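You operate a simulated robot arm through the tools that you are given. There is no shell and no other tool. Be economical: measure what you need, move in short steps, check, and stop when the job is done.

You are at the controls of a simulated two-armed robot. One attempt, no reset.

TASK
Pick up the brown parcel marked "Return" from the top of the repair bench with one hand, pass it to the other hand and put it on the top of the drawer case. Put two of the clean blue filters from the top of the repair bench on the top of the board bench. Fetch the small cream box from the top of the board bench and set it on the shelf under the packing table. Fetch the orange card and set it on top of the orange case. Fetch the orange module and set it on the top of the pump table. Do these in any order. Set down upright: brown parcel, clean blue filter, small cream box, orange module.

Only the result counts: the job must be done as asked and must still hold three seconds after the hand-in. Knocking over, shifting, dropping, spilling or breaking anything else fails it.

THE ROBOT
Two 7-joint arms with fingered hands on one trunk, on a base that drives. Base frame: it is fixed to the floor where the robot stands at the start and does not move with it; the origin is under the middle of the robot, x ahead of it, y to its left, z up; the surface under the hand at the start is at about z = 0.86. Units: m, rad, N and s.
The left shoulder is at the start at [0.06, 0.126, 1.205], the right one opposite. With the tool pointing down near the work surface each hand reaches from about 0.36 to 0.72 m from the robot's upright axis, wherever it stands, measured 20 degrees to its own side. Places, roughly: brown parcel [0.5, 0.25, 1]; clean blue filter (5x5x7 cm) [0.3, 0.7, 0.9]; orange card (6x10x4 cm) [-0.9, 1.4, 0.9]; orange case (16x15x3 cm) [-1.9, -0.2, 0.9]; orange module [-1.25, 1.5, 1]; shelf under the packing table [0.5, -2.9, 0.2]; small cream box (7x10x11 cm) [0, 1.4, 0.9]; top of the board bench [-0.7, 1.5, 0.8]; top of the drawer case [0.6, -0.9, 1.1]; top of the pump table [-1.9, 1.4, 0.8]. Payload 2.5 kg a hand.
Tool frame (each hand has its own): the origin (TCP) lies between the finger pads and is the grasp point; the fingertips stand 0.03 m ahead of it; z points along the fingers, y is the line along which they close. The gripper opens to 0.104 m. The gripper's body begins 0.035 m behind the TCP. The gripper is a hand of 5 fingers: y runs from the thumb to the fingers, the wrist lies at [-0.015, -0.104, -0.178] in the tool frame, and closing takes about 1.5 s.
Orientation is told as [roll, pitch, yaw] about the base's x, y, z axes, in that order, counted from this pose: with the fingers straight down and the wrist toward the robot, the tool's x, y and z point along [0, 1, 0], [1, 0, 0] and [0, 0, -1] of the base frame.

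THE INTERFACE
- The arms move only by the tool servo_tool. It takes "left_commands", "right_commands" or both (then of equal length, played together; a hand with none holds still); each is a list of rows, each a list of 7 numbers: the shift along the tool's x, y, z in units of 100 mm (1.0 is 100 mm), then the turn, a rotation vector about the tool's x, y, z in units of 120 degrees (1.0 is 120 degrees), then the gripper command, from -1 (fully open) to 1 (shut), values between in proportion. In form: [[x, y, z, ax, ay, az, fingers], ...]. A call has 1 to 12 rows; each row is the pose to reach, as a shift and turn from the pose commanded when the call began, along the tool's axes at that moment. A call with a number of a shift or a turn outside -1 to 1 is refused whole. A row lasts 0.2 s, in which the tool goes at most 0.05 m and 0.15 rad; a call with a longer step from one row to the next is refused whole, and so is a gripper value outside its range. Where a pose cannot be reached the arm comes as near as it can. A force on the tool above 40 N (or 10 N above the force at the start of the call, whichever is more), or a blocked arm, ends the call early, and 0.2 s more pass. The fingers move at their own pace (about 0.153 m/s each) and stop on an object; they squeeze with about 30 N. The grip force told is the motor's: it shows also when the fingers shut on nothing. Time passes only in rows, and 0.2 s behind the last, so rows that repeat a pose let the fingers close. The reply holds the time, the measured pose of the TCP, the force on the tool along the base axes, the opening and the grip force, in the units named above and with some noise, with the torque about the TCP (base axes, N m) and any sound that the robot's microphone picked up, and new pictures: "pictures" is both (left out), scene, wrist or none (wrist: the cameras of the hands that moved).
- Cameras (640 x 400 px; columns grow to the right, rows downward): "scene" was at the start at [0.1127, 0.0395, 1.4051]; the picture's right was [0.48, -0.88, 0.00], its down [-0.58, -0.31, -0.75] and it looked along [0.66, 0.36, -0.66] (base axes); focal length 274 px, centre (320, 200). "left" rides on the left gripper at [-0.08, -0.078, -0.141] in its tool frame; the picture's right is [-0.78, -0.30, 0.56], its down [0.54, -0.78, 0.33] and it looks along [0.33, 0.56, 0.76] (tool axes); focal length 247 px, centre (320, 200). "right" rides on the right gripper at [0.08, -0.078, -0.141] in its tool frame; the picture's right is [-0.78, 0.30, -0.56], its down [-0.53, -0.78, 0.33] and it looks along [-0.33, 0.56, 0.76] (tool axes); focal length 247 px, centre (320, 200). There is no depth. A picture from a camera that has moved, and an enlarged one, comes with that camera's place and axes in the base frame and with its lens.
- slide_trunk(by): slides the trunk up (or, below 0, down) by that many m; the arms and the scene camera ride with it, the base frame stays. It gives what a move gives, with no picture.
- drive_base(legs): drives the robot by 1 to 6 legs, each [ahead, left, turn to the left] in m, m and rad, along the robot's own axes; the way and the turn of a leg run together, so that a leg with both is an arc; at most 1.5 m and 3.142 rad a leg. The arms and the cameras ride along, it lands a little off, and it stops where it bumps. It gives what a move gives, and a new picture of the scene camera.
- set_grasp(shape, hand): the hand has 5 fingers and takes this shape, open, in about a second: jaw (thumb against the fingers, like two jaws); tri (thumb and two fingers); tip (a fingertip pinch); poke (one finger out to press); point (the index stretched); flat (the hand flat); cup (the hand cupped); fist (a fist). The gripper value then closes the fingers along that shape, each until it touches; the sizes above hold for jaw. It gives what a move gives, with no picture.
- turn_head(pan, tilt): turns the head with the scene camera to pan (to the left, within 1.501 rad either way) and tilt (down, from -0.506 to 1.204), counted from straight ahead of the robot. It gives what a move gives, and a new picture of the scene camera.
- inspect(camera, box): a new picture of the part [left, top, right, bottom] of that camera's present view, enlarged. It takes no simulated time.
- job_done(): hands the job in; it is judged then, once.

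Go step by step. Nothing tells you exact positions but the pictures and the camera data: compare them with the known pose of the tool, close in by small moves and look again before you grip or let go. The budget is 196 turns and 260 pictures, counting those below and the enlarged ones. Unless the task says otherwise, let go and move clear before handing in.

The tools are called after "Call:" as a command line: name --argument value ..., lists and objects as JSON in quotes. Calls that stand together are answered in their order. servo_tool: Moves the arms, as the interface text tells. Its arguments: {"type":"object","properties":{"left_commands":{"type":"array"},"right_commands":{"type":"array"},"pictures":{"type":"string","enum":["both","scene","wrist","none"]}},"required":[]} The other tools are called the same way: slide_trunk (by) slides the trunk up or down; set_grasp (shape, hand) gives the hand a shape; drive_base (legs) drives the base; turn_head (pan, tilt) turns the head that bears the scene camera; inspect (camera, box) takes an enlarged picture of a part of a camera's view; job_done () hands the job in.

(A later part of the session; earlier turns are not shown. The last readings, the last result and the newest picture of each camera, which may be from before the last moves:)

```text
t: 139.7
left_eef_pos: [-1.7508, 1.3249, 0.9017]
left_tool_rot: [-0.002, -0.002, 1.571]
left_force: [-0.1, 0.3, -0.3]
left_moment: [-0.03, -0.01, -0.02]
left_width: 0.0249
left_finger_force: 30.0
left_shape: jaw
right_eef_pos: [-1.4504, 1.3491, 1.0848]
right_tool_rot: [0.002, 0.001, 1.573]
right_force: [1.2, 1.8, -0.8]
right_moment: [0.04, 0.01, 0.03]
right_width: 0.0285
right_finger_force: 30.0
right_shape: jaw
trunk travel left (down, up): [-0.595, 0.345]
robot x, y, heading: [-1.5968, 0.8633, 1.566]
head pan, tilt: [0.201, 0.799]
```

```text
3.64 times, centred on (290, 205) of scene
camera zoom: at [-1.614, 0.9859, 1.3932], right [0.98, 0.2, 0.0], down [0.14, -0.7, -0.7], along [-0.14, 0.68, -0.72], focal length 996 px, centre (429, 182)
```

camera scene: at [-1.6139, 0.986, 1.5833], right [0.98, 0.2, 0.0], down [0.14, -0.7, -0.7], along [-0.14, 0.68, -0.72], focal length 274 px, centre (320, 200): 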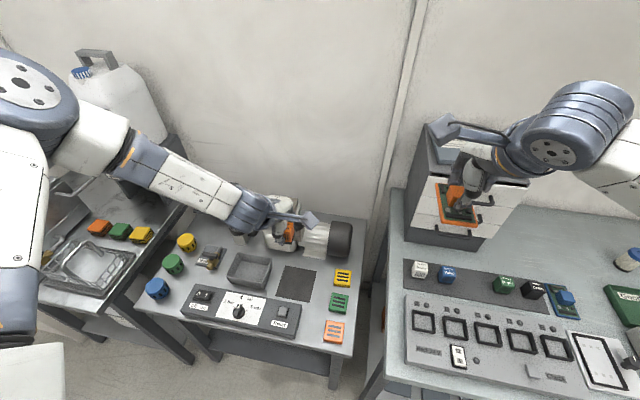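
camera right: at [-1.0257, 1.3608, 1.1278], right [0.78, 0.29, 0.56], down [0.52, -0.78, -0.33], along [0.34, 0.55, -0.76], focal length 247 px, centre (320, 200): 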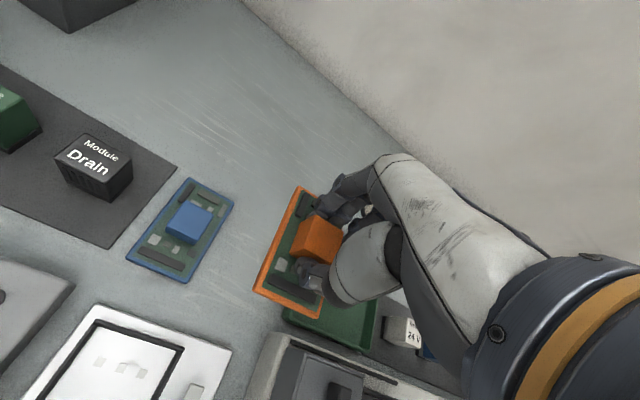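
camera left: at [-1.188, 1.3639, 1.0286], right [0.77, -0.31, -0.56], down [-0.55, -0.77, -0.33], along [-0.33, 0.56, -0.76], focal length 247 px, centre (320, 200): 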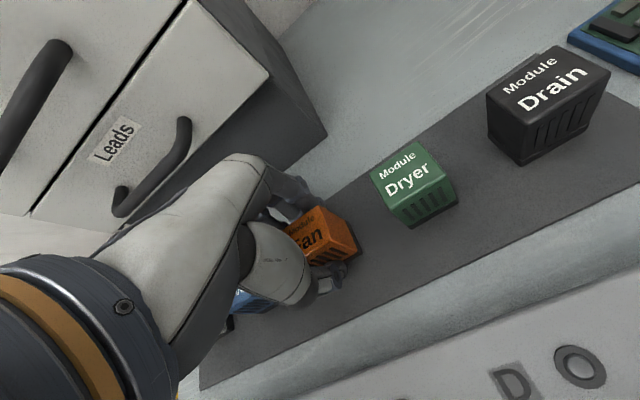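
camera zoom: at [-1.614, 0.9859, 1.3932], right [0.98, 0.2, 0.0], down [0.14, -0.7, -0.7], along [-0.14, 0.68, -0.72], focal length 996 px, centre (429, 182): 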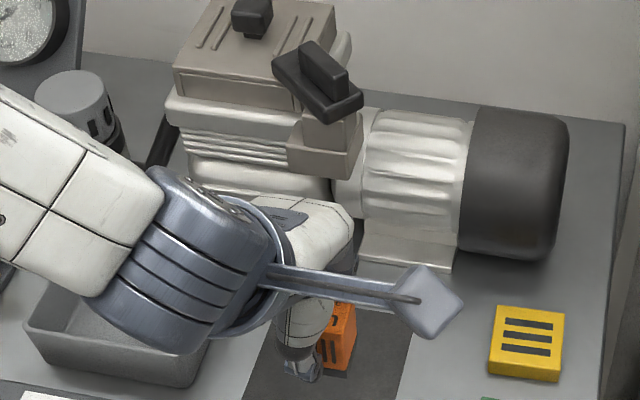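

Call:
slide_trunk --by -0.012

Call:
slide_trunk --by -0.006

```text
t: 140.3
left_eef_pos: [-1.7507, 1.3247, 0.891]
left_tool_rot: [-0.002, -0.002, 1.571]
left_force: [0.5, 0.4, -0.8]
left_moment: [0.02, -0.01, 0.01]
left_width: 0.025
left_finger_force: 30.5
left_shape: jaw
right_eef_pos: [-1.4494, 1.3485, 1.0732]
right_tool_rot: [0.002, -0.001, 1.573]
right_force: [0.0, -0.1, -2.0]
right_moment: [-0.01, 0.01, 0.01]
right_width: 0.0287
right_finger_force: 30.0
right_shape: jaw
trunk travel left (down, up): [-0.583, 0.357]
robot x, y, heading: [-1.5945, 0.8679, 1.571]
head pan, tilt: [0.201, 0.799]
```

```text
t: 140.8
left_eef_pos: [-1.7513, 1.3252, 0.8842]
left_tool_rot: [0.0, 0.0, 1.571]
left_force: [0.5, 0.1, -1.4]
left_moment: [0.05, -0.02, 0.02]
left_width: 0.0249
left_finger_force: 29.6
left_shape: jaw
right_eef_pos: [-1.4495, 1.3498, 1.0663]
right_tool_rot: [0.001, 0.0, 1.574]
right_force: [0.6, -0.9, -0.9]
right_moment: [0.0, 0.0, -0.01]
right_width: 0.0285
right_finger_force: 29.8
right_shape: jaw
trunk travel left (down, up): [-0.577, 0.363]
robot x, y, heading: [-1.5946, 0.8649, 1.573]
head pan, tilt: [0.201, 0.799]
```

Call:
slide_trunk --by -0.01

Call:
inspect --camera "left" --box '[220, 150, 460, 350]'

```text
t: 141.4
left_eef_pos: [-1.7506, 1.3256, 0.8743]
left_tool_rot: [-0.001, -0.001, 1.57]
left_force: [0.1, 0.3, -0.6]
left_moment: [0.0, -0.03, -0.02]
left_width: 0.025
left_finger_force: 29.7
left_shape: jaw
right_eef_pos: [-1.4497, 1.3489, 1.0561]
right_tool_rot: [0.002, 0.0, 1.573]
right_force: [-0.2, 0.6, -1.4]
right_moment: [0.03, 0.0, 0.0]
right_width: 0.0287
right_finger_force: 29.9
right_shape: jaw
trunk travel left (down, up): [-0.567, 0.373]
robot x, y, heading: [-1.6007, 0.8683, 1.573]
head pan, tilt: [0.201, 0.799]
```

```text
2.00 times, centred on (340, 250) of left
camera zoom: at [-1.6729, 1.2478, 1.0146], right [0.78, -0.3, -0.56], down [-0.53, -0.78, -0.33], along [-0.33, 0.56, -0.76], focal length 494 px, centre (280, 100)
```

zoom: 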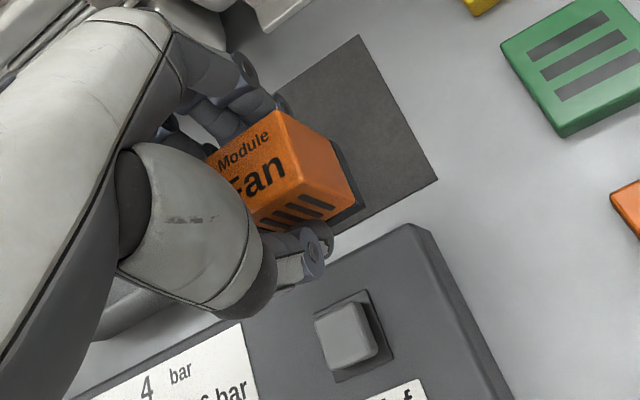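

Thumb would be close to the control panel when opening, so shift the module 2 cm back first, then continue lowering.

Call:
servo_tool --left_commands '[[0, 0.1, 0, 0, 0, 0, 1], [0, 0.22, 0, 0, 0, 0, 1], [0, 0.22, 0, 0, 0, 0, 1]]' --pictures "none"

Call:
slide_trunk --by -0.01

```text
t: 142.2
left_eef_pos: [-1.7561, 1.3446, 0.879]
left_tool_rot: [-0.001, 0.0, 1.57]
left_force: [0.2, -0.7, -0.7]
left_moment: [-0.01, -0.02, 0.01]
left_width: 0.0252
left_finger_force: 30.3
left_shape: jaw
left hand out of reach, approached as far as the arm can: row 2, 3
right_eef_pos: [-1.4504, 1.3492, 1.0553]
right_tool_rot: [0.002, 0.001, 1.573]
right_force: [-0.2, -0.3, -0.7]
right_moment: [-0.01, 0.0, 0.01]
right_width: 0.0286
right_finger_force: 30.3
right_shape: jaw
trunk travel left (down, up): [-0.567, 0.373]
robot x, y, heading: [-1.5951, 0.8704, 1.569]
head pan, tilt: [0.201, 0.799]
```

```text
t: 142.8
left_eef_pos: [-1.7551, 1.3431, 0.8688]
left_tool_rot: [-0.002, 0.001, 1.571]
left_force: [-0.6, -0.4, -0.4]
left_moment: [0.01, 0.02, 0.0]
left_width: 0.0251
left_finger_force: 29.9
left_shape: jaw
right_eef_pos: [-1.4498, 1.3486, 1.0466]
right_tool_rot: [0.002, -0.001, 1.572]
right_force: [-0.1, 0.1, -0.4]
right_moment: [-0.02, -0.01, -0.01]
right_width: 0.0286
right_finger_force: 29.8
right_shape: jaw
trunk travel left (down, up): [-0.557, 0.383]
robot x, y, heading: [-1.5997, 0.8673, 1.572]
head pan, tilt: [0.201, 0.799]
```

Call:
slide_trunk --by -0.01

Call:
slide_trunk --by -0.008

Call:
inspect --camera "left" --box '[220, 150, 460, 350]'

```text
t: 143.4
left_eef_pos: [-1.7557, 1.3429, 0.859]
left_tool_rot: [-0.002, 0.0, 1.571]
left_force: [0.5, -0.8, -0.3]
left_moment: [0.04, -0.02, 0.01]
left_width: 0.0249
left_finger_force: 29.6
left_shape: jaw
right_eef_pos: [-1.4499, 1.3501, 1.0366]
right_tool_rot: [0.002, 0.001, 1.572]
right_force: [0.0, -0.2, -0.4]
right_moment: [0.0, -0.01, -0.03]
right_width: 0.0289
right_finger_force: 29.2
right_shape: jaw
trunk travel left (down, up): [-0.547, 0.393]
robot x, y, heading: [-1.5938, 0.8671, 1.57]
head pan, tilt: [0.201, 0.799]
```

```text
t: 143.9
left_eef_pos: [-1.7552, 1.3435, 0.8517]
left_tool_rot: [-0.001, 0.002, 1.572]
left_force: [0.1, 0.0, -1.1]
left_moment: [0.0, 0.0, -0.03]
left_width: 0.0251
left_finger_force: 30.3
left_shape: jaw
right_eef_pos: [-1.4495, 1.3495, 1.0272]
right_tool_rot: [0.002, 0.001, 1.571]
right_force: [0.6, -0.6, -1.0]
right_moment: [-0.01, -0.01, -0.04]
right_width: 0.0288
right_finger_force: 29.3
right_shape: jaw
trunk travel left (down, up): [-0.539, 0.401]
robot x, y, heading: [-1.5939, 0.8653, 1.567]
head pan, tilt: [0.201, 0.799]
```

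```text
2.00 times, centred on (340, 250) of left
camera zoom: at [-1.6767, 1.2665, 0.9917], right [0.78, -0.3, -0.56], down [-0.53, -0.78, -0.33], along [-0.33, 0.56, -0.76], focal length 494 px, centre (280, 100)
```

zoom: 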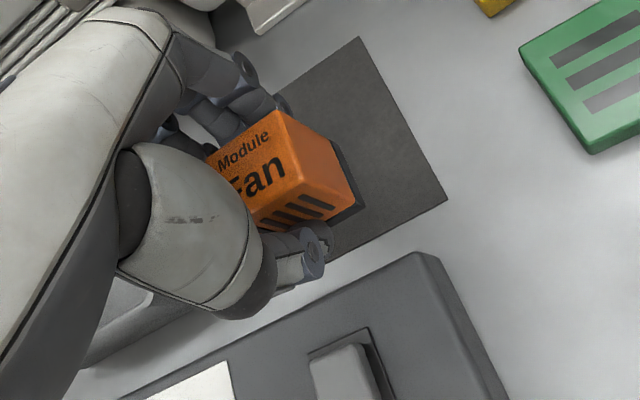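

Call:
slide_trunk --by -0.008

Call:
slide_trunk --by -0.006

```text
t: 144.5
left_eef_pos: [-1.7555, 1.3423, 0.8426]
left_tool_rot: [-0.003, 0.0, 1.572]
left_force: [0.5, -0.1, -0.8]
left_moment: [0.0, 0.0, 0.02]
left_width: 0.0249
left_finger_force: 30.3
left_shape: jaw
right_eef_pos: [-1.4507, 1.3506, 1.0208]
right_tool_rot: [0.002, -0.002, 1.572]
right_force: [0.3, 1.5, -1.3]
right_moment: [0.01, 0.0, 0.0]
right_width: 0.0286
right_finger_force: 30.5
right_shape: jaw
trunk travel left (down, up): [-0.531, 0.409]
robot x, y, heading: [-1.5958, 0.8686, 1.573]
head pan, tilt: [0.201, 0.799]
```

```text
t: 145.1
left_eef_pos: [-1.7548, 1.3435, 0.8362]
left_tool_rot: [-0.003, -0.001, 1.57]
left_force: [-0.2, 0.7, -0.7]
left_moment: [-0.01, -0.03, 0.04]
left_width: 0.0251
left_finger_force: 29.7
left_shape: jaw
right_eef_pos: [-1.4504, 1.3491, 1.0142]
right_tool_rot: [0.002, 0.0, 1.573]
right_force: [0.2, 0.3, -0.8]
right_moment: [-0.01, 0.02, 0.02]
right_width: 0.0285
right_finger_force: 29.8
right_shape: jaw
trunk travel left (down, up): [-0.525, 0.415]
robot x, y, heading: [-1.6016, 0.8672, 1.573]
head pan, tilt: [0.201, 0.799]
```

Call:
slide_trunk --by -0.006

Call:
slide_trunk --by -0.006

Call:
inspect --camera "left" --box '[220, 150, 460, 350]'

```text
t: 145.6
left_eef_pos: [-1.7553, 1.3437, 0.8315]
left_tool_rot: [-0.003, 0.0, 1.571]
left_force: [-0.5, -0.1, -0.9]
left_moment: [0.02, -0.02, 0.0]
left_width: 0.0247
left_finger_force: 30.4
left_shape: jaw
right_eef_pos: [-1.4507, 1.35, 1.0083]
right_tool_rot: [0.003, 0.0, 1.571]
right_force: [-0.3, -1.0, -0.9]
right_moment: [-0.02, -0.02, -0.01]
right_width: 0.0287
right_finger_force: 29.5
right_shape: jaw
trunk travel left (down, up): [-0.519, 0.421]
robot x, y, heading: [-1.595, 0.867, 1.571]
head pan, tilt: [0.201, 0.799]
```

```text
t: 146.2
left_eef_pos: [-1.755, 1.3434, 0.8246]
left_tool_rot: [-0.002, 0.0, 1.571]
left_force: [0.1, 0.7, -0.6]
left_moment: [0.01, -0.01, -0.03]
left_width: 0.0248
left_finger_force: 30.0
left_shape: jaw
right_eef_pos: [-1.4504, 1.3492, 1.0019]
right_tool_rot: [0.002, -0.001, 1.573]
right_force: [0.6, 0.2, -0.9]
right_moment: [0.03, 0.0, -0.01]
right_width: 0.0288
right_finger_force: 29.8
right_shape: jaw
trunk travel left (down, up): [-0.513, 0.427]
robot x, y, heading: [-1.5997, 0.8693, 1.573]
head pan, tilt: [0.201, 0.799]
```

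```text
2.00 times, centred on (340, 250) of left
camera zoom: at [-1.6767, 1.2665, 0.9657], right [0.78, -0.3, -0.56], down [-0.53, -0.78, -0.33], along [-0.33, 0.56, -0.76], focal length 494 px, centre (280, 100)
```

zoom: 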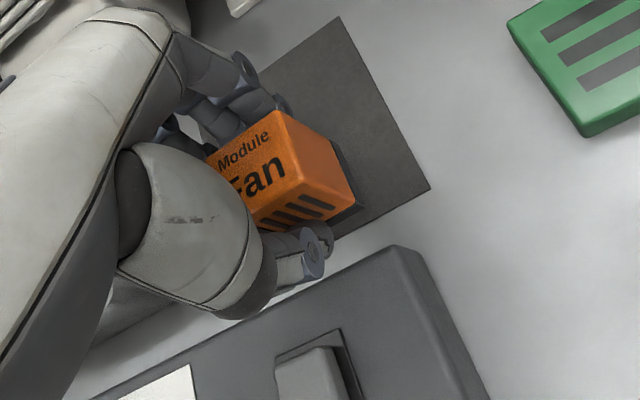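

Call:
slide_trunk --by -0.006

Call:
slide_trunk --by -0.006

Call:
slide_trunk --by -0.005

```text
t: 146.7
left_eef_pos: [-1.7561, 1.3435, 0.8196]
left_tool_rot: [-0.001, 0.0, 1.572]
left_force: [0.3, -0.3, -1.0]
left_moment: [-0.04, 0.0, -0.04]
left_width: 0.0251
left_finger_force: 29.9
left_shape: jaw
right_eef_pos: [-1.4504, 1.3488, 0.9965]
right_tool_rot: [0.004, 0.0, 1.573]
right_force: [0.2, -1.1, -0.5]
right_moment: [-0.02, -0.01, 0.02]
right_width: 0.0286
right_finger_force: 29.6
right_shape: jaw
trunk travel left (down, up): [-0.507, 0.433]
robot x, y, heading: [-1.5961, 0.8702, 1.571]
head pan, tilt: [0.201, 0.799]
```

```text
t: 147.3
left_eef_pos: [-1.7555, 1.3446, 0.8133]
left_tool_rot: [-0.002, 0.0, 1.57]
left_force: [0.1, -0.8, -0.7]
left_moment: [-0.01, -0.01, 0.05]
left_width: 0.0251
left_finger_force: 30.2
left_shape: jaw
right_eef_pos: [-1.4494, 1.3494, 0.9896]
right_tool_rot: [0.003, 0.0, 1.572]
right_force: [0.6, -0.1, -0.8]
right_moment: [-0.03, 0.02, -0.01]
right_width: 0.0289
right_finger_force: 29.6
right_shape: jaw
trunk travel left (down, up): [-0.501, 0.439]
robot x, y, heading: [-1.5957, 0.8684, 1.571]
head pan, tilt: [0.201, 0.799]
```

```text
t: 147.8
left_eef_pos: [-1.7561, 1.3438, 0.8076]
left_tool_rot: [-0.001, 0.0, 1.571]
left_force: [0.9, -0.2, -0.7]
left_moment: [0.0, 0.02, -0.01]
left_width: 0.0248
left_finger_force: 29.9
left_shape: jaw
right_eef_pos: [-1.4495, 1.3491, 0.9842]
right_tool_rot: [0.001, 0.001, 1.574]
right_force: [-0.7, -0.2, -0.6]
right_moment: [0.01, -0.01, 0.0]
right_width: 0.0288
right_finger_force: 29.8
right_shape: jaw
trunk travel left (down, up): [-0.496, 0.444]
robot x, y, heading: [-1.599, 0.8708, 1.567]
head pan, tilt: [0.201, 0.799]
```

No contact yet; check the surroundings before going lower.

Call:
inspect --camera "scene" --box '[0, 0, 640, 400]'

Call:
inspect --camera "left" --box '[220, 150, 460, 350]'

```text
1.00 times, centred on (320, 200) of scene (not enlarged: the box is as wide or as high as the picture)
camera zoom: at [-1.6139, 0.986, 1.2942], right [0.98, 0.2, 0.0], down [0.14, -0.7, -0.7], along [-0.14, 0.68, -0.72], focal length 274 px, centre (320, 200)
```

zoom: 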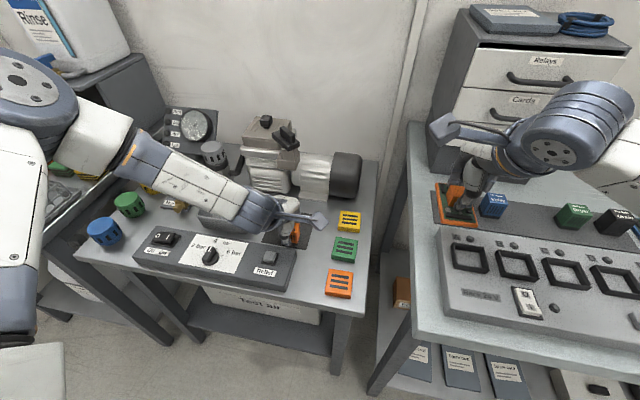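

```text
2.00 times, centred on (340, 250) of left
camera zoom: at [-1.6767, 1.2665, 0.9487], right [0.78, -0.3, -0.56], down [-0.53, -0.78, -0.33], along [-0.33, 0.56, -0.76], focal length 494 px, centre (280, 100)
```

zoom: 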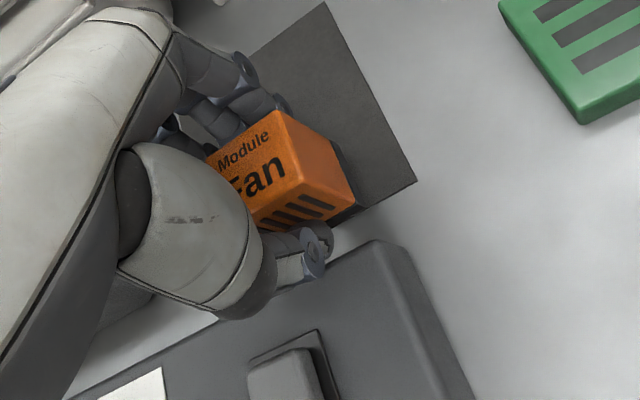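

Call:
servo_tool --right_commands '[[0, 0, -0.4, 0, 0, 0, 1], [0, 0, -0.8, 0, 0, 0, 1]]' --pictures "none"

Call:
slide_trunk --by -0.005

Call:
slide_trunk --by -0.005

Call:
slide_trunk --by -0.005

```text
t: 148.4
left_eef_pos: [-1.7552, 1.3435, 0.8083]
left_tool_rot: [-0.003, 0.001, 1.57]
left_force: [0.2, 1.2, -1.2]
left_moment: [-0.02, 0.01, 0.01]
left_width: 0.025
left_finger_force: 30.0
left_shape: jaw
right_eef_pos: [-1.4475, 1.3478, 1.0657]
right_tool_rot: [0.003, -0.001, 1.574]
right_force: [-0.5, -0.3, -0.6]
right_moment: [-0.01, -0.01, -0.04]
right_width: 0.0282
right_finger_force: 29.6
right_shape: jaw
trunk travel left (down, up): [-0.496, 0.444]
robot x, y, heading: [-1.5941, 0.8679, 1.575]
head pan, tilt: [0.201, 0.799]
```

```text
t: 148.9
left_eef_pos: [-1.756, 1.3437, 0.8039]
left_tool_rot: [-0.002, -0.002, 1.572]
left_force: [-0.1, 1.7, -1.2]
left_moment: [0.1, -0.01, -0.01]
left_width: 0.0247
left_finger_force: 29.9
left_shape: jaw
right_eef_pos: [-1.4475, 1.3479, 1.061]
right_tool_rot: [0.001, 0.002, 1.573]
right_force: [-0.2, -0.7, -1.0]
right_moment: [0.02, 0.0, 0.01]
right_width: 0.0285
right_finger_force: 30.0
right_shape: jaw
trunk travel left (down, up): [-0.491, 0.449]
robot x, y, heading: [-1.5972, 0.8661, 1.572]
head pan, tilt: [0.201, 0.799]
```

```text
t: 149.5
left_eef_pos: [-1.7551, 1.3451, 0.7987]
left_tool_rot: [-0.002, -0.005, 1.571]
left_force: [-1.5, 5.1, 2.3]
left_moment: [-0.03, 0.01, 0.05]
left_width: 0.0248
left_finger_force: 29.4
left_shape: jaw
right_eef_pos: [-1.4484, 1.3484, 1.0557]
right_tool_rot: [0.001, -0.001, 1.573]
right_force: [-0.7, 0.4, -0.9]
right_moment: [-0.01, 0.0, -0.02]
right_width: 0.0287
right_finger_force: 30.2
right_shape: jaw
trunk travel left (down, up): [-0.486, 0.454]
robot x, y, heading: [-1.5955, 0.8654, 1.576]
head pan, tilt: [0.201, 0.799]
```

```text
t: 150.0
left_eef_pos: [-1.7559, 1.3445, 0.7931]
left_tool_rot: [-0.002, -0.005, 1.571]
left_force: [0.1, 8.2, 7.1]
left_moment: [-0.1, -0.02, -0.01]
left_width: 0.0245
left_finger_force: 29.8
left_shape: jaw
right_eef_pos: [-1.4479, 1.3497, 1.0495]
right_tool_rot: [0.001, 0.0, 1.57]
right_force: [-0.3, -0.8, -0.4]
right_moment: [0.02, -0.01, 0.0]
right_width: 0.0287
right_finger_force: 29.9
right_shape: jaw
trunk travel left (down, up): [-0.481, 0.459]
robot x, y, heading: [-1.5969, 0.8678, 1.572]
head pan, tilt: [0.201, 0.799]
```

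Side force of +y suggests the thumb is touching the panel. Raise a little, shift the hand 2.5 cm further back.

Call:
slide_trunk --by 0.025

Call:
servo_tool --left_commands '[[0, 0.15, 0, 0, 0, 0, 1], [0, 0.28, 0, 0, 0, 0, 1], [0, 0.28, 0, 0, 0, 0, 1]]' --pictures "wrist"

Call:
inspect --camera "scene" --box '[200, 120, 380, 300]'

```text
t: 150.7
left_eef_pos: [-1.7546, 1.3432, 0.8175]
left_tool_rot: [-0.001, 0.002, 1.57]
left_force: [-0.4, 0.8, -0.1]
left_moment: [-0.02, 0.02, 0.03]
left_width: 0.0246
left_finger_force: 29.7
left_shape: jaw
right_eef_pos: [-1.4476, 1.3481, 1.0762]
right_tool_rot: [0.0, 0.001, 1.572]
right_force: [0.1, -0.1, -1.2]
right_moment: [0.0, 0.02, 0.0]
right_width: 0.0284
right_finger_force: 30.1
right_shape: jaw
trunk travel left (down, up): [-0.506, 0.434]
robot x, y, heading: [-1.5981, 0.8697, 1.573]
head pan, tilt: [0.201, 0.799]
```

```text
t: 151.5
left_eef_pos: [-1.7614, 1.3665, 0.8267]
left_tool_rot: [-0.004, 0.001, 1.571]
left_force: [0.1, 0.1, -0.7]
left_moment: [0.0, 0.01, 0.02]
left_width: 0.0245
left_finger_force: 29.7
left_shape: jaw
left hand out of reach, approached as far as the arm can: row 1, 2, 3
right_eef_pos: [-1.4491, 1.3485, 1.0749]
right_tool_rot: [0.001, 0.0, 1.573]
right_force: [-0.2, 0.2, -1.3]
right_moment: [0.0, -0.01, 0.01]
right_width: 0.0286
right_finger_force: 30.1
right_shape: jaw
trunk travel left (down, up): [-0.506, 0.434]
robot x, y, heading: [-1.5957, 0.8652, 1.571]
head pan, tilt: [0.201, 0.799]
camera left: at [-1.6829, 1.2901, 0.967], right [0.78, -0.3, -0.55], down [-0.53, -0.78, -0.33], along [-0.33, 0.56, -0.76], focal length 247 px, centre (320, 200)
```

left: 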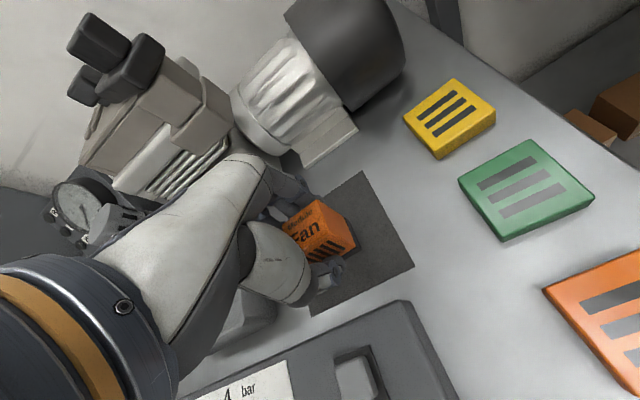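

```text
2.22 times, centred on (290, 210) of scene
camera zoom: at [-1.6139, 0.9861, 1.3042], right [0.98, 0.2, 0.0], down [0.14, -0.7, -0.7], along [-0.14, 0.68, -0.72], focal length 609 px, centre (387, 178)
```

zoom: 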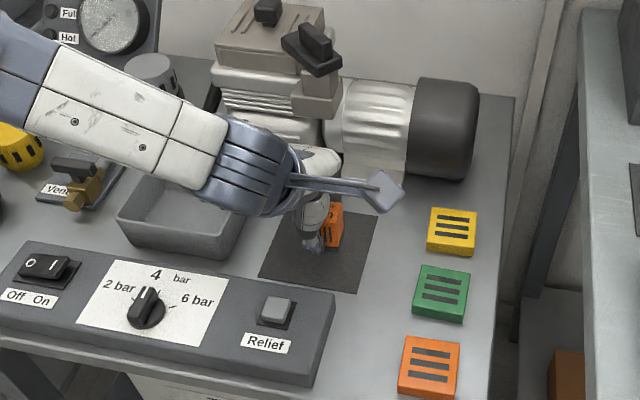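

Triangulation says the mat is at z≈.745, spanning y≈1.34–1.45. Drive 3 cm forward to centre on it, then lower.

Call:
drive_base --legs '[[0.03, 0, 0]]'

Call:
slide_trunk --by -0.026

Call:
slide_trunk --by -0.007

```text
t: 152.4
left_eef_pos: [-1.7607, 1.3984, 0.8252]
left_tool_rot: [-0.002, -0.001, 1.571]
left_force: [-1.5, 0.6, 0.2]
left_moment: [0.0, -0.04, -0.01]
left_width: 0.0244
left_finger_force: 30.2
left_shape: jaw
right_eef_pos: [-1.4471, 1.3786, 1.0761]
right_tool_rot: [0.001, 0.002, 1.571]
right_force: [0.0, 0.3, -0.1]
right_moment: [-0.02, -0.01, 0.03]
right_width: 0.0285
right_finger_force: 30.4
right_shape: jaw
trunk travel left (down, up): [-0.506, 0.434]
robot x, y, heading: [-1.5959, 0.8992, 1.569]
head pan, tilt: [0.201, 0.799]
camera scene: at [-1.6139, 1.0171, 1.3041], right [0.98, 0.2, 0.0], down [0.14, -0.7, -0.7], along [-0.14, 0.68, -0.72], focal length 274 px, centre (320, 200)
```

scene: 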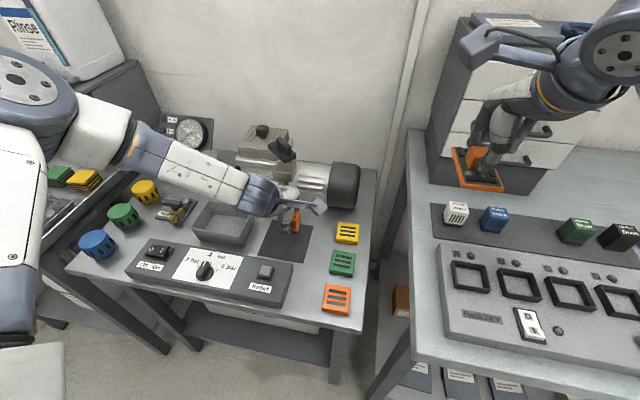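

```text
t: 153.1
left_eef_pos: [-1.7612, 1.3993, 0.8013]
left_tool_rot: [-0.003, 0.0, 1.567]
left_force: [0.4, 0.3, -0.7]
left_moment: [0.01, -0.03, 0.0]
left_width: 0.0245
left_finger_force: 30.0
left_shape: jaw
right_eef_pos: [-1.4472, 1.379, 1.0498]
right_tool_rot: [0.002, 0.001, 1.571]
right_force: [-0.1, 0.1, -1.1]
right_moment: [-0.02, 0.0, 0.02]
right_width: 0.0286
right_finger_force: 30.4
right_shape: jaw
trunk travel left (down, up): [-0.48, 0.46]
robot x, y, heading: [-1.596, 0.8991, 1.572]
head pan, tilt: [0.201, 0.799]
```

```text
t: 153.7
left_eef_pos: [-1.7604, 1.3972, 0.7935]
left_tool_rot: [-0.004, 0.002, 1.569]
left_force: [-0.2, 0.3, -0.5]
left_moment: [-0.01, 0.03, 0.01]
left_width: 0.0244
left_finger_force: 30.1
left_shape: jaw
right_eef_pos: [-1.4478, 1.379, 1.0423]
right_tool_rot: [0.001, 0.0, 1.57]
right_force: [-0.8, 0.6, -1.2]
right_moment: [-0.02, 0.01, 0.01]
right_width: 0.0285
right_finger_force: 29.6
right_shape: jaw
trunk travel left (down, up): [-0.473, 0.467]
robot x, y, heading: [-1.5928, 0.8967, 1.57]
head pan, tilt: [0.201, 0.799]
```

Call:
slide_trunk --by -0.005

Call:
slide_trunk --by -0.005

Call:
inspect --camera "left" --box '[220, 150, 460, 350]'

```text
t: 154.2
left_eef_pos: [-1.7607, 1.3978, 0.7881]
left_tool_rot: [-0.005, 0.003, 1.569]
left_force: [0.4, 0.2, 0.1]
left_moment: [0.01, -0.01, 0.02]
left_width: 0.0245
left_finger_force: 29.7
left_shape: jaw
right_eef_pos: [-1.4471, 1.3777, 1.0375]
right_tool_rot: [0.001, -0.001, 1.57]
right_force: [-0.2, -0.6, -1.1]
right_moment: [-0.02, -0.03, 0.0]
right_width: 0.0289
right_finger_force: 30.3
right_shape: jaw
trunk travel left (down, up): [-0.468, 0.472]
robot x, y, heading: [-1.5963, 0.8951, 1.569]
head pan, tilt: [0.201, 0.799]
```

```text
t: 154.7
left_eef_pos: [-1.7616, 1.3984, 0.7856]
left_tool_rot: [-0.003, -0.005, 1.569]
left_force: [-0.6, -0.8, 8.9]
left_moment: [0.08, 0.01, 0.04]
left_width: 0.025
left_finger_force: 29.9
left_shape: jaw
right_eef_pos: [-1.4466, 1.3777, 1.0327]
right_tool_rot: [0.002, 0.002, 1.572]
right_force: [0.5, -0.8, -1.6]
right_moment: [0.0, 0.0, -0.04]
right_width: 0.0287
right_finger_force: 29.9
right_shape: jaw
trunk travel left (down, up): [-0.463, 0.477]
robot x, y, heading: [-1.595, 0.8985, 1.575]
head pan, tilt: [0.201, 0.799]
```

```text
2.00 times, centred on (340, 250) of left
camera zoom: at [-1.6824, 1.3203, 0.9254], right [0.78, -0.29, -0.56], down [-0.53, -0.77, -0.34], along [-0.33, 0.56, -0.76], focal length 494 px, centre (280, 100)
```

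zoom: 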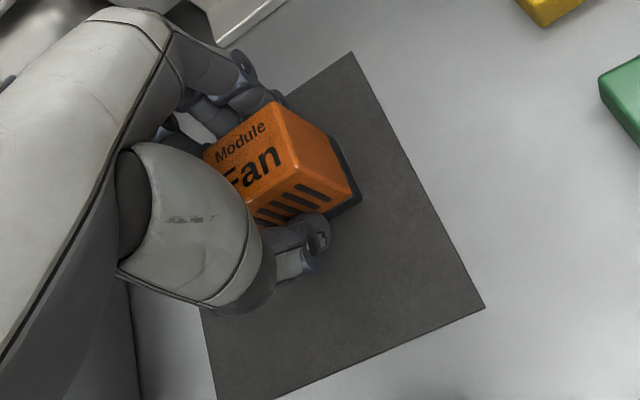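

Clean vertical contact. Open moderately and raise the trunk.

Call:
servo_tool --left_commands '[[0, 0, 0, 0, 0, 0, 0.6], [0, 0, 0, 0, 0, 0, 0.3], [0, 0, 0, 0, 0, 0, 0], [0, 0, 0, 0, 0, 0, -0.3], [0, 0, 0, 0, 0, 0, -0.3], [0, 0, 0, 0, 0, 0, -0.3]]' --pictures "wrist"

Call:
slide_trunk --by 0.28

Call:
inspect --camera "scene" --box '[160, 180, 420, 380]'

```text
t: 156.1
left_eef_pos: [-1.7615, 1.3977, 0.7836]
left_tool_rot: [-0.004, 0.0, 1.57]
left_force: [0.2, 0.4, -0.7]
left_moment: [-0.01, 0.01, -0.02]
left_width: 0.0672
left_finger_force: 0.1
left_shape: jaw
right_eef_pos: [-1.448, 1.3776, 1.0338]
right_tool_rot: [0.001, 0.0, 1.571]
right_force: [-0.2, 0.0, -0.1]
right_moment: [0.01, -0.02, -0.03]
right_width: 0.0286
right_finger_force: 30.0
right_shape: jaw
trunk travel left (down, up): [-0.463, 0.477]
robot x, y, heading: [-1.5969, 0.8989, 1.569]
head pan, tilt: [0.201, 0.799]
camera left: at [-1.6826, 1.3203, 0.924], right [0.78, -0.3, -0.55], down [-0.53, -0.78, -0.33], along [-0.33, 0.56, -0.76], focal length 247 px, centre (320, 200)
```

left: 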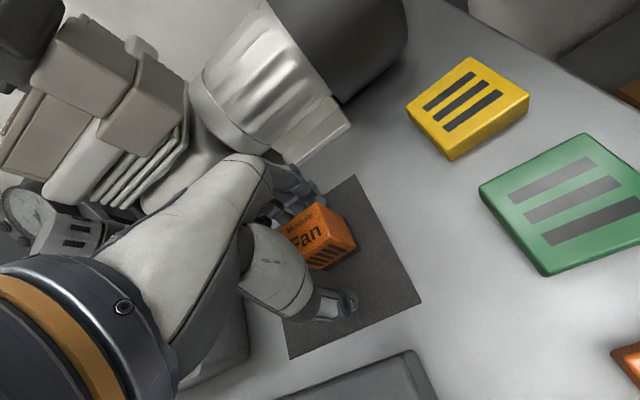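

```text
t: 159.0
left_eef_pos: [-1.7598, 1.398, 1.0627]
left_tool_rot: [-0.004, 0.0, 1.569]
left_force: [0.6, 0.1, 0.6]
left_moment: [-0.01, 0.02, 0.03]
left_width: 0.0672
left_finger_force: 0.0
left_shape: jaw
right_eef_pos: [-1.4487, 1.3785, 1.3131]
right_tool_rot: [0.003, 0.001, 1.573]
right_force: [0.7, 0.0, -0.1]
right_moment: [-0.01, 0.01, -0.01]
right_width: 0.0285
right_finger_force: 30.1
right_shape: jaw
trunk travel left (down, up): [-0.743, 0.197]
robot x, y, heading: [-1.5957, 0.8929, 1.57]
head pan, tilt: [0.201, 0.799]
```

```text
2.00 times, centred on (290, 280) of scene
camera zoom: at [-1.6139, 1.0164, 1.5412], right [0.98, 0.2, 0.0], down [0.14, -0.7, -0.7], along [-0.14, 0.68, -0.72], focal length 548 px, centre (380, 40)
```

zoom: 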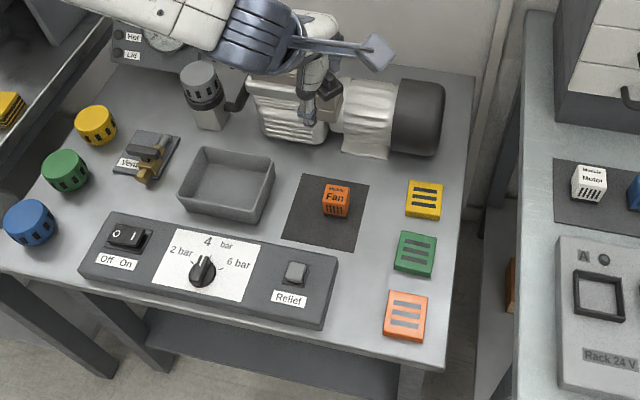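

Module stands upright on the pump table. Now go for the orange case: back off, shift right, turn left to face −x.

Call:
drive_base --legs '[[-0.6, 0, 0], [0, -0.7, 0], [0, 0, 1.571], [0, 0.45, 0]]'

Call:
turn_head --pan 0 --tilt 0.45

```text
t: 171.9
left_eef_pos: [-1.3876, -0.3254, 1.0628]
left_tool_rot: [-0.003, 0.0, -3.12]
left_force: [0.8, 0.6, 0.1]
left_moment: [0.0, -0.02, 0.02]
left_width: 0.0671
left_finger_force: 0.1
left_shape: jaw
right_eef_pos: [-1.3765, -0.011, 1.3122]
right_tool_rot: [0.002, 0.0, -3.117]
right_force: [-1.0, 0.3, -0.1]
right_moment: [-0.01, 0.03, 0.02]
right_width: 0.0286
right_finger_force: 30.7
right_shape: jaw
trunk travel left (down, up): [-0.743, 0.197]
robot x, y, heading: [-0.8926, -0.1467, -3.12]
head pan, tilt: [0.201, 0.799]
camera scene: at [-1.0122, -0.1688, 1.5412], right [-0.22, 0.97, 0.0], down [0.7, 0.16, -0.7], along [-0.68, -0.16, -0.72], focal length 274 px, centre (320, 200)
```

scene: 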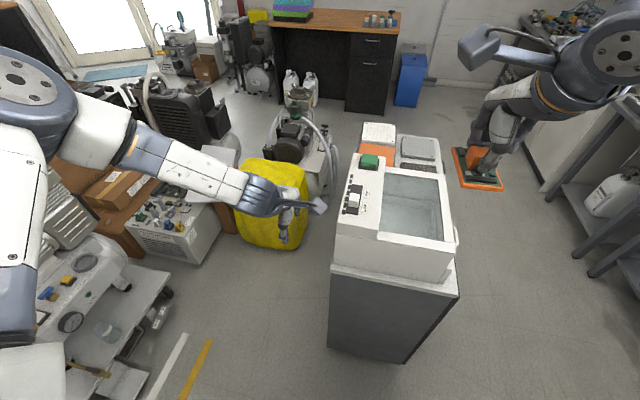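

```text
t: 172.8
left_eef_pos: [-1.388, -0.3251, 1.0618]
left_tool_rot: [-0.004, 0.0, -3.118]
left_force: [-0.5, 0.1, -0.1]
left_moment: [-0.01, -0.01, -0.01]
left_width: 0.0672
left_finger_force: 0.0
left_shape: jaw
right_eef_pos: [-1.3761, -0.0112, 1.3126]
right_tool_rot: [0.002, -0.001, -3.117]
right_force: [-0.6, 0.2, -1.0]
right_moment: [0.01, -0.01, -0.03]
right_width: 0.0283
right_finger_force: 30.0
right_shape: jaw
trunk travel left (down, up): [-0.743, 0.197]
robot x, y, heading: [-0.8896, -0.1493, -3.116]
head pan, tilt: [0.0, 0.45]
camera scene: at [-1.0255, -0.1526, 1.5716], right [-0.02, 1.0, 0.0], down [0.44, 0.01, -0.9], along [-0.9, -0.02, -0.44], focal length 274 px, centre (320, 200)
```

scene: 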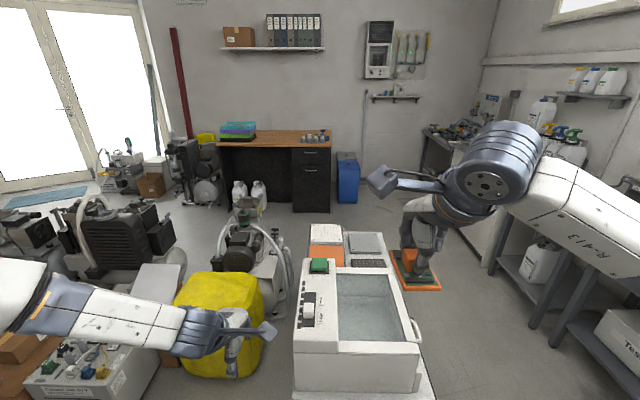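

Call:
inspect --camera "scene" --box '[260, 200, 480, 400]'

Call:
inspect --camera "right" --box '[0, 0, 640, 400]'

```text
2.00 times, centred on (370, 300) of scene
camera zoom: at [-1.0255, -0.1526, 1.5716], right [-0.02, 1.0, 0.0], down [0.44, 0.01, -0.9], along [-0.9, -0.02, -0.44], focal length 548 px, centre (220, 0)
```

zoom: 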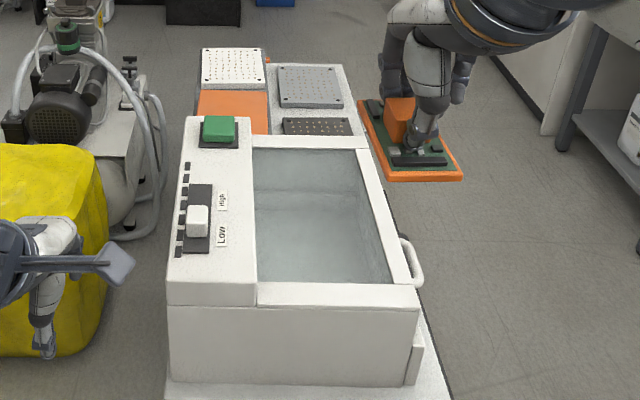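

```text
1.00 times, centred on (320, 200) of right (not enlarged: the box is as wide or as high as the picture)
camera zoom: at [-1.2963, -0.0881, 1.4531], right [-0.32, 0.77, 0.56], down [0.76, 0.55, -0.33], along [-0.56, 0.32, -0.76], focal length 247 px, centre (320, 200)
```

zoom: 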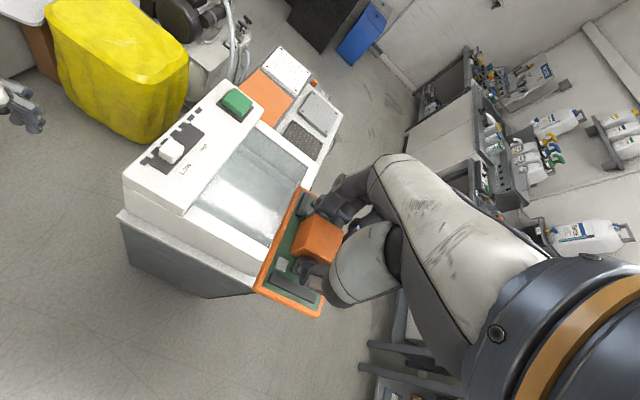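

The orange case lies behind the cleaner at ≈[-1.897,-.145], top ~.9. I'll approach it from the +y side. First raise and tuck the left hand.

Call:
servo_tool --left_commands '[[0, -0.3, -0.3, 0, 0, 0, -1], [0, -0.6, -0.6, 0, 0, 0, -1], [0, -0.8, -1, 0, 0, 0, -1]]' --pictures "none"

Call:
servo_tool --left_commands '[[0, -0.2, -0.3, 0, 0, 0, -1], [0, -0.4, -0.6, 0, 0, 0, -1], [0, -0.5, -1, 0, 0, 0, -1]]' --pictures "none"

Call:
drive_base --legs '[[0, -0.8, 0], [0, 0, 1.549], [0, -0.86, 0]]'

Call:
turn_head --pan -0.2 --tilt 0.7

```text
t: 173.6
left_eef_pos: [-1.3085, -0.3234, 1.1646]
left_tool_rot: [-0.001, -0.002, -3.119]
left_force: [0.0, -0.5, 0.1]
left_moment: [-0.01, 0.02, -0.02]
left_width: 0.1039
left_finger_force: 0.0
left_shape: jaw
right_eef_pos: [-1.3744, -0.011, 1.3139]
right_tool_rot: [0.001, 0.001, -3.117]
right_force: [0.0, 0.0, -0.9]
right_moment: [-0.01, -0.02, 0.04]
right_width: 0.0284
right_finger_force: 30.0
right_shape: jaw
trunk travel left (down, up): [-0.743, 0.197]
robot x, y, heading: [-0.8928, -0.15, -3.117]
head pan, tilt: [0.0, 0.45]
```

```text
t: 174.4
left_eef_pos: [-1.2558, -0.3237, 1.2627]
left_tool_rot: [-0.003, -0.001, -3.119]
left_force: [0.4, 0.0, -0.2]
left_moment: [0.01, 0.03, 0.02]
left_width: 0.1037
left_finger_force: 0.0
left_shape: jaw
right_eef_pos: [-1.3754, -0.0108, 1.313]
right_tool_rot: [0.002, 0.001, -3.117]
right_force: [0.3, -0.5, -1.3]
right_moment: [-0.02, -0.01, -0.04]
right_width: 0.0283
right_finger_force: 29.8
right_shape: jaw
trunk travel left (down, up): [-0.743, 0.197]
robot x, y, heading: [-0.8905, -0.1452, -3.118]
head pan, tilt: [0.0, 0.45]
```

```text
t: 186.6
left_eef_pos: [-1.5936, 0.2848, 1.2633]
left_tool_rot: [-0.003, 0.0, -1.558]
left_force: [0.4, -0.5, -0.2]
left_moment: [-0.01, 0.05, 0.05]
left_width: 0.104
left_finger_force: 0.0
left_shape: jaw
right_eef_pos: [-1.9085, 0.1684, 1.3128]
right_tool_rot: [0.002, 0.001, -1.557]
right_force: [0.0, 0.7, -1.3]
right_moment: [0.02, 0.02, -0.02]
right_width: 0.0281
right_finger_force: 30.4
right_shape: jaw
trunk travel left (down, up): [-0.743, 0.197]
robot x, y, heading: [-1.7653, 0.6529, -1.554]
head pan, tilt: [0.0, 0.45]
camera scene: at [-1.7652, 0.5196, 1.5716], right [-1.0, -0.01, 0.0], down [-0.01, 0.44, -0.9], along [0.01, -0.9, -0.44], focal length 274 px, centre (320, 200)
```

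scene: 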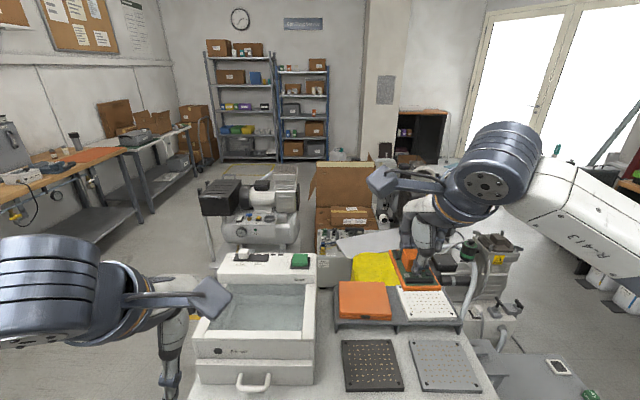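

```text
t: 187.4
left_eef_pos: [-1.5939, 0.284, 1.2631]
left_tool_rot: [-0.004, 0.0, -1.557]
left_force: [0.4, 0.1, 0.4]
left_moment: [-0.01, 0.0, -0.02]
left_width: 0.1037
left_finger_force: 0.0
left_shape: jaw
right_eef_pos: [-1.9081, 0.1695, 1.3137]
right_tool_rot: [0.002, 0.0, -1.557]
right_force: [0.3, 0.4, -1.4]
right_moment: [0.03, 0.01, 0.01]
right_width: 0.0279
right_finger_force: 29.8
right_shape: jaw
trunk travel left (down, up): [-0.743, 0.197]
robot x, y, heading: [-1.764, 0.6503, -1.558]
head pan, tilt: [-0.201, 0.7]
camera scene: at [-1.7819, 0.528, 1.5495], right [-0.98, 0.19, 0.0], down [0.12, 0.63, -0.77], along [-0.14, -0.75, -0.64], focal length 274 px, centre (320, 200)
```

scene: 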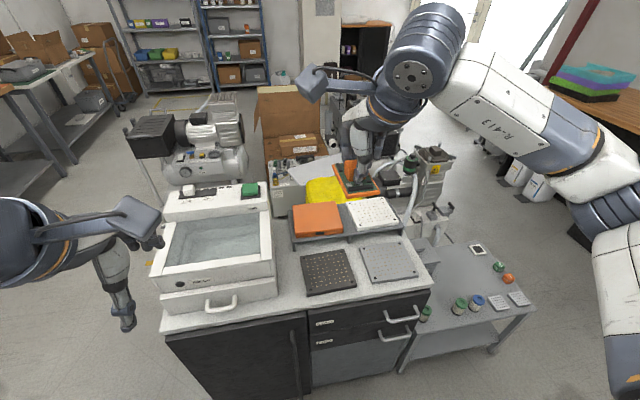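

Orange case top centre ≈[-1.895,-.139,.91], on a small riser. Drive forward so the card is above it.

Call:
drive_base --legs '[[0.306, 0.012, 0]]'

Call:
servo_tool --right_commands '[[0, 0, 0.4, 0, 0, 0, 1], [0, 0, 0.8, 0, 0, 0, 1], [0, 0, 1, 0, 0, 0, 1]]' --pictures "none"

Call:
servo_tool --right_commands '[[0, 0, 0.4, 0, 0, 0, 1], [0, 0, 0.8, 0, 0, 0, 1], [0, 0, 1, 0, 0, 0, 1], [0, 0, 1, 0, 0, 0, 1]]'

```text
t: 189.4
left_eef_pos: [-1.5786, -0.0172, 1.2633]
left_tool_rot: [-0.002, 0.0, -1.559]
left_force: [-0.6, -0.2, 0.2]
left_moment: [0.0, -0.01, 0.0]
left_width: 0.104
left_finger_force: 0.0
left_shape: jaw
right_eef_pos: [-1.8916, -0.1319, 1.3125]
right_tool_rot: [0.001, 0.0, -1.556]
right_force: [-0.2, -1.5, -0.3]
right_moment: [-0.02, -0.02, 0.02]
right_width: 0.0283
right_finger_force: 30.1
right_shape: jaw
trunk travel left (down, up): [-0.743, 0.197]
robot x, y, heading: [-1.7523, 0.3523, -1.554]
head pan, tilt: [-0.201, 0.7]
camera scene: at [-1.7661, 0.2271, 1.5494], right [-0.98, 0.19, 0.0], down [0.12, 0.63, -0.76], along [-0.14, -0.75, -0.64], focal length 274 px, centre (320, 200)
```

scene: 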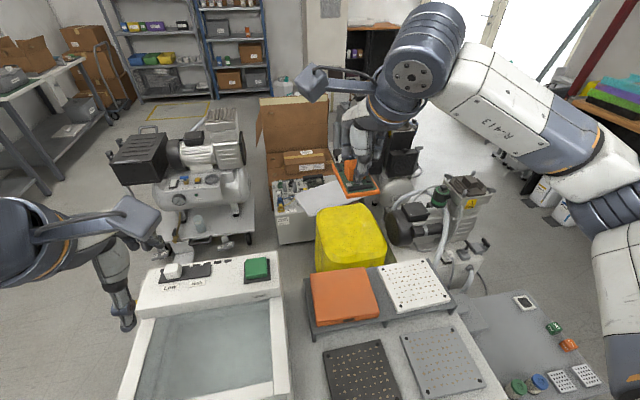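

```text
t: 190.2
left_eef_pos: [-1.5785, -0.0164, 1.2642]
left_tool_rot: [-0.004, -0.003, -1.558]
left_force: [0.9, 0.2, -0.1]
left_moment: [-0.02, -0.01, 0.0]
left_width: 0.104
left_finger_force: 0.1
left_shape: jaw
right_eef_pos: [-1.8911, -0.1287, 1.2121]
right_tool_rot: [0.001, -0.001, -1.556]
right_force: [-0.5, -1.3, -1.2]
right_moment: [0.0, -0.04, 0.02]
right_width: 0.0283
right_finger_force: 30.3
right_shape: jaw
trunk travel left (down, up): [-0.743, 0.197]
robot x, y, heading: [-1.7495, 0.3561, -1.561]
head pan, tilt: [-0.201, 0.7]
```

```text
t: 191.2
left_eef_pos: [-1.579, -0.0167, 1.2631]
left_tool_rot: [-0.002, -0.001, -1.56]
left_force: [0.4, 1.3, 1.0]
left_moment: [-0.01, 0.02, -0.01]
left_width: 0.1039
left_finger_force: 0.0
left_shape: jaw
right_eef_pos: [-1.8911, -0.1302, 1.1104]
right_tool_rot: [0.0, -0.001, -1.557]
right_force: [-0.5, -1.3, -0.7]
right_moment: [0.01, 0.0, 0.02]
right_width: 0.0284
right_finger_force: 30.0
right_shape: jaw
trunk travel left (down, up): [-0.743, 0.197]
robot x, y, heading: [-1.7491, 0.3523, -1.558]
head pan, tilt: [-0.201, 0.7]
camera scene: at [-1.7661, 0.2276, 1.5494], right [-0.98, 0.19, 0.0], down [0.12, 0.63, -0.76], along [-0.14, -0.75, -0.64], focal length 274 px, centre (320, 200)
camera right: at [-1.8123, -0.0511, 1.2522], right [-0.77, -0.31, 0.56], down [-0.54, 0.77, -0.33], along [-0.33, -0.56, -0.76], focal length 247 px, centre (320, 200)
```

scene: 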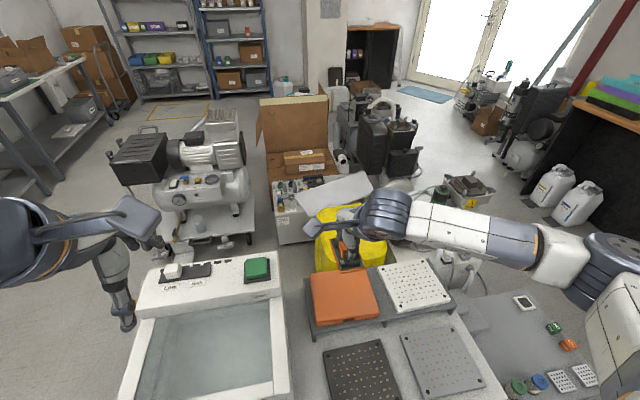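
right: 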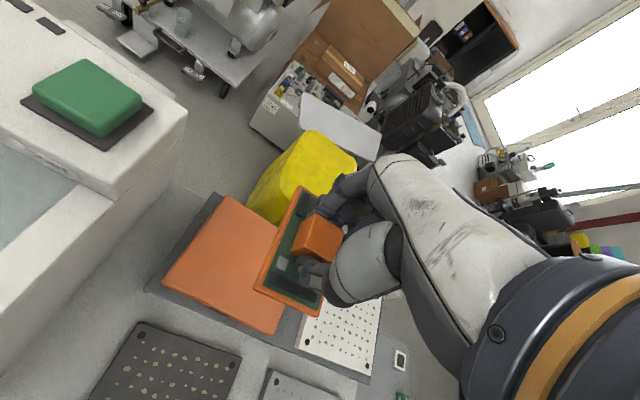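

Card is over the case; fine-tune 1 cm and lower.

Call:
servo_tool --right_commands '[[-0.09, 0.1, 0.3, 0, 0, 0, 1], [-0.09, 0.1, 0.6, 0, 0, 0, 1], [-0.09, 0.1, 1, 0, 0, 0, 1], [-0.09, 0.1, 1, 0, 0, 0, 1]]'

Call:
inspect --camera "scene" --box '[260, 180, 440, 340]'

```text
t: 192.2
left_eef_pos: [-1.5792, -0.017, 1.2628]
left_tool_rot: [-0.005, -0.002, -1.559]
left_force: [-0.3, -0.1, -0.9]
left_moment: [0.0, -0.02, 0.0]
left_width: 0.1035
left_finger_force: 0.0
left_shape: jaw
right_eef_pos: [-1.8996, -0.1427, 1.01]
right_tool_rot: [0.0, 0.0, -1.557]
right_force: [0.2, 1.4, -0.9]
right_moment: [-0.01, 0.04, -0.01]
right_width: 0.028
right_finger_force: 30.5
right_shape: jaw
trunk travel left (down, up): [-0.743, 0.197]
robot x, y, heading: [-1.7526, 0.3488, -1.554]
head pan, tilt: [-0.201, 0.7]
camera scene: at [-1.766, 0.2278, 1.5495], right [-0.98, 0.19, 0.0], down [0.12, 0.63, -0.77], along [-0.14, -0.75, -0.64], focal length 274 px, centre (320, 200)
camera right: at [-1.821, -0.0625, 1.1508], right [-0.77, -0.31, 0.56], down [-0.55, 0.77, -0.33], along [-0.33, -0.56, -0.76], focal length 247 px, centre (320, 200)
```

scene: 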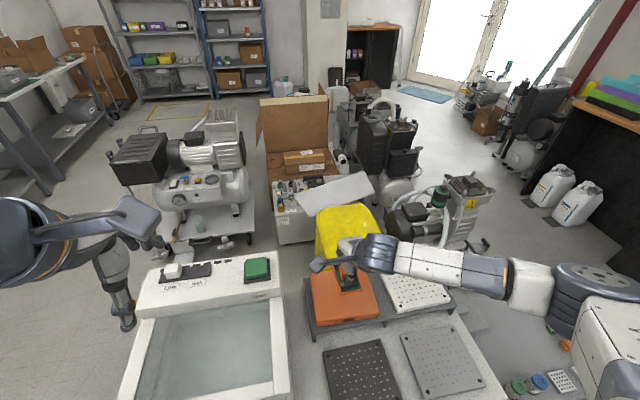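
right: 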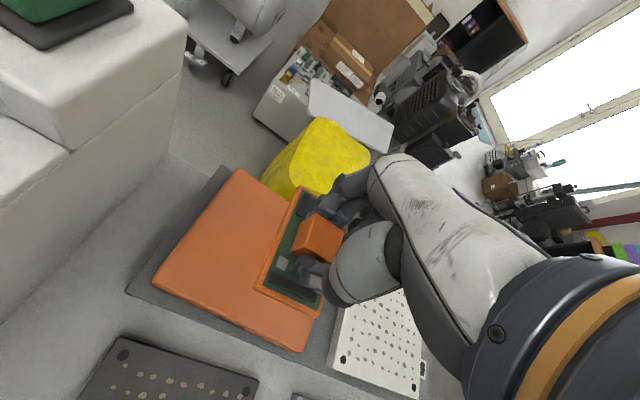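

```text
2.50 times, centred on (350, 260) of scene
camera zoom: at [-1.766, 0.2278, 1.5495], right [-0.98, 0.19, 0.0], down [0.12, 0.63, -0.77], along [-0.14, -0.75, -0.64], focal length 685 px, centre (245, 50)
```

zoom: 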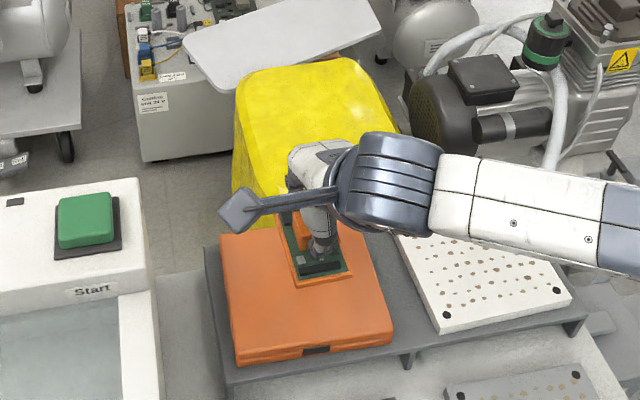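

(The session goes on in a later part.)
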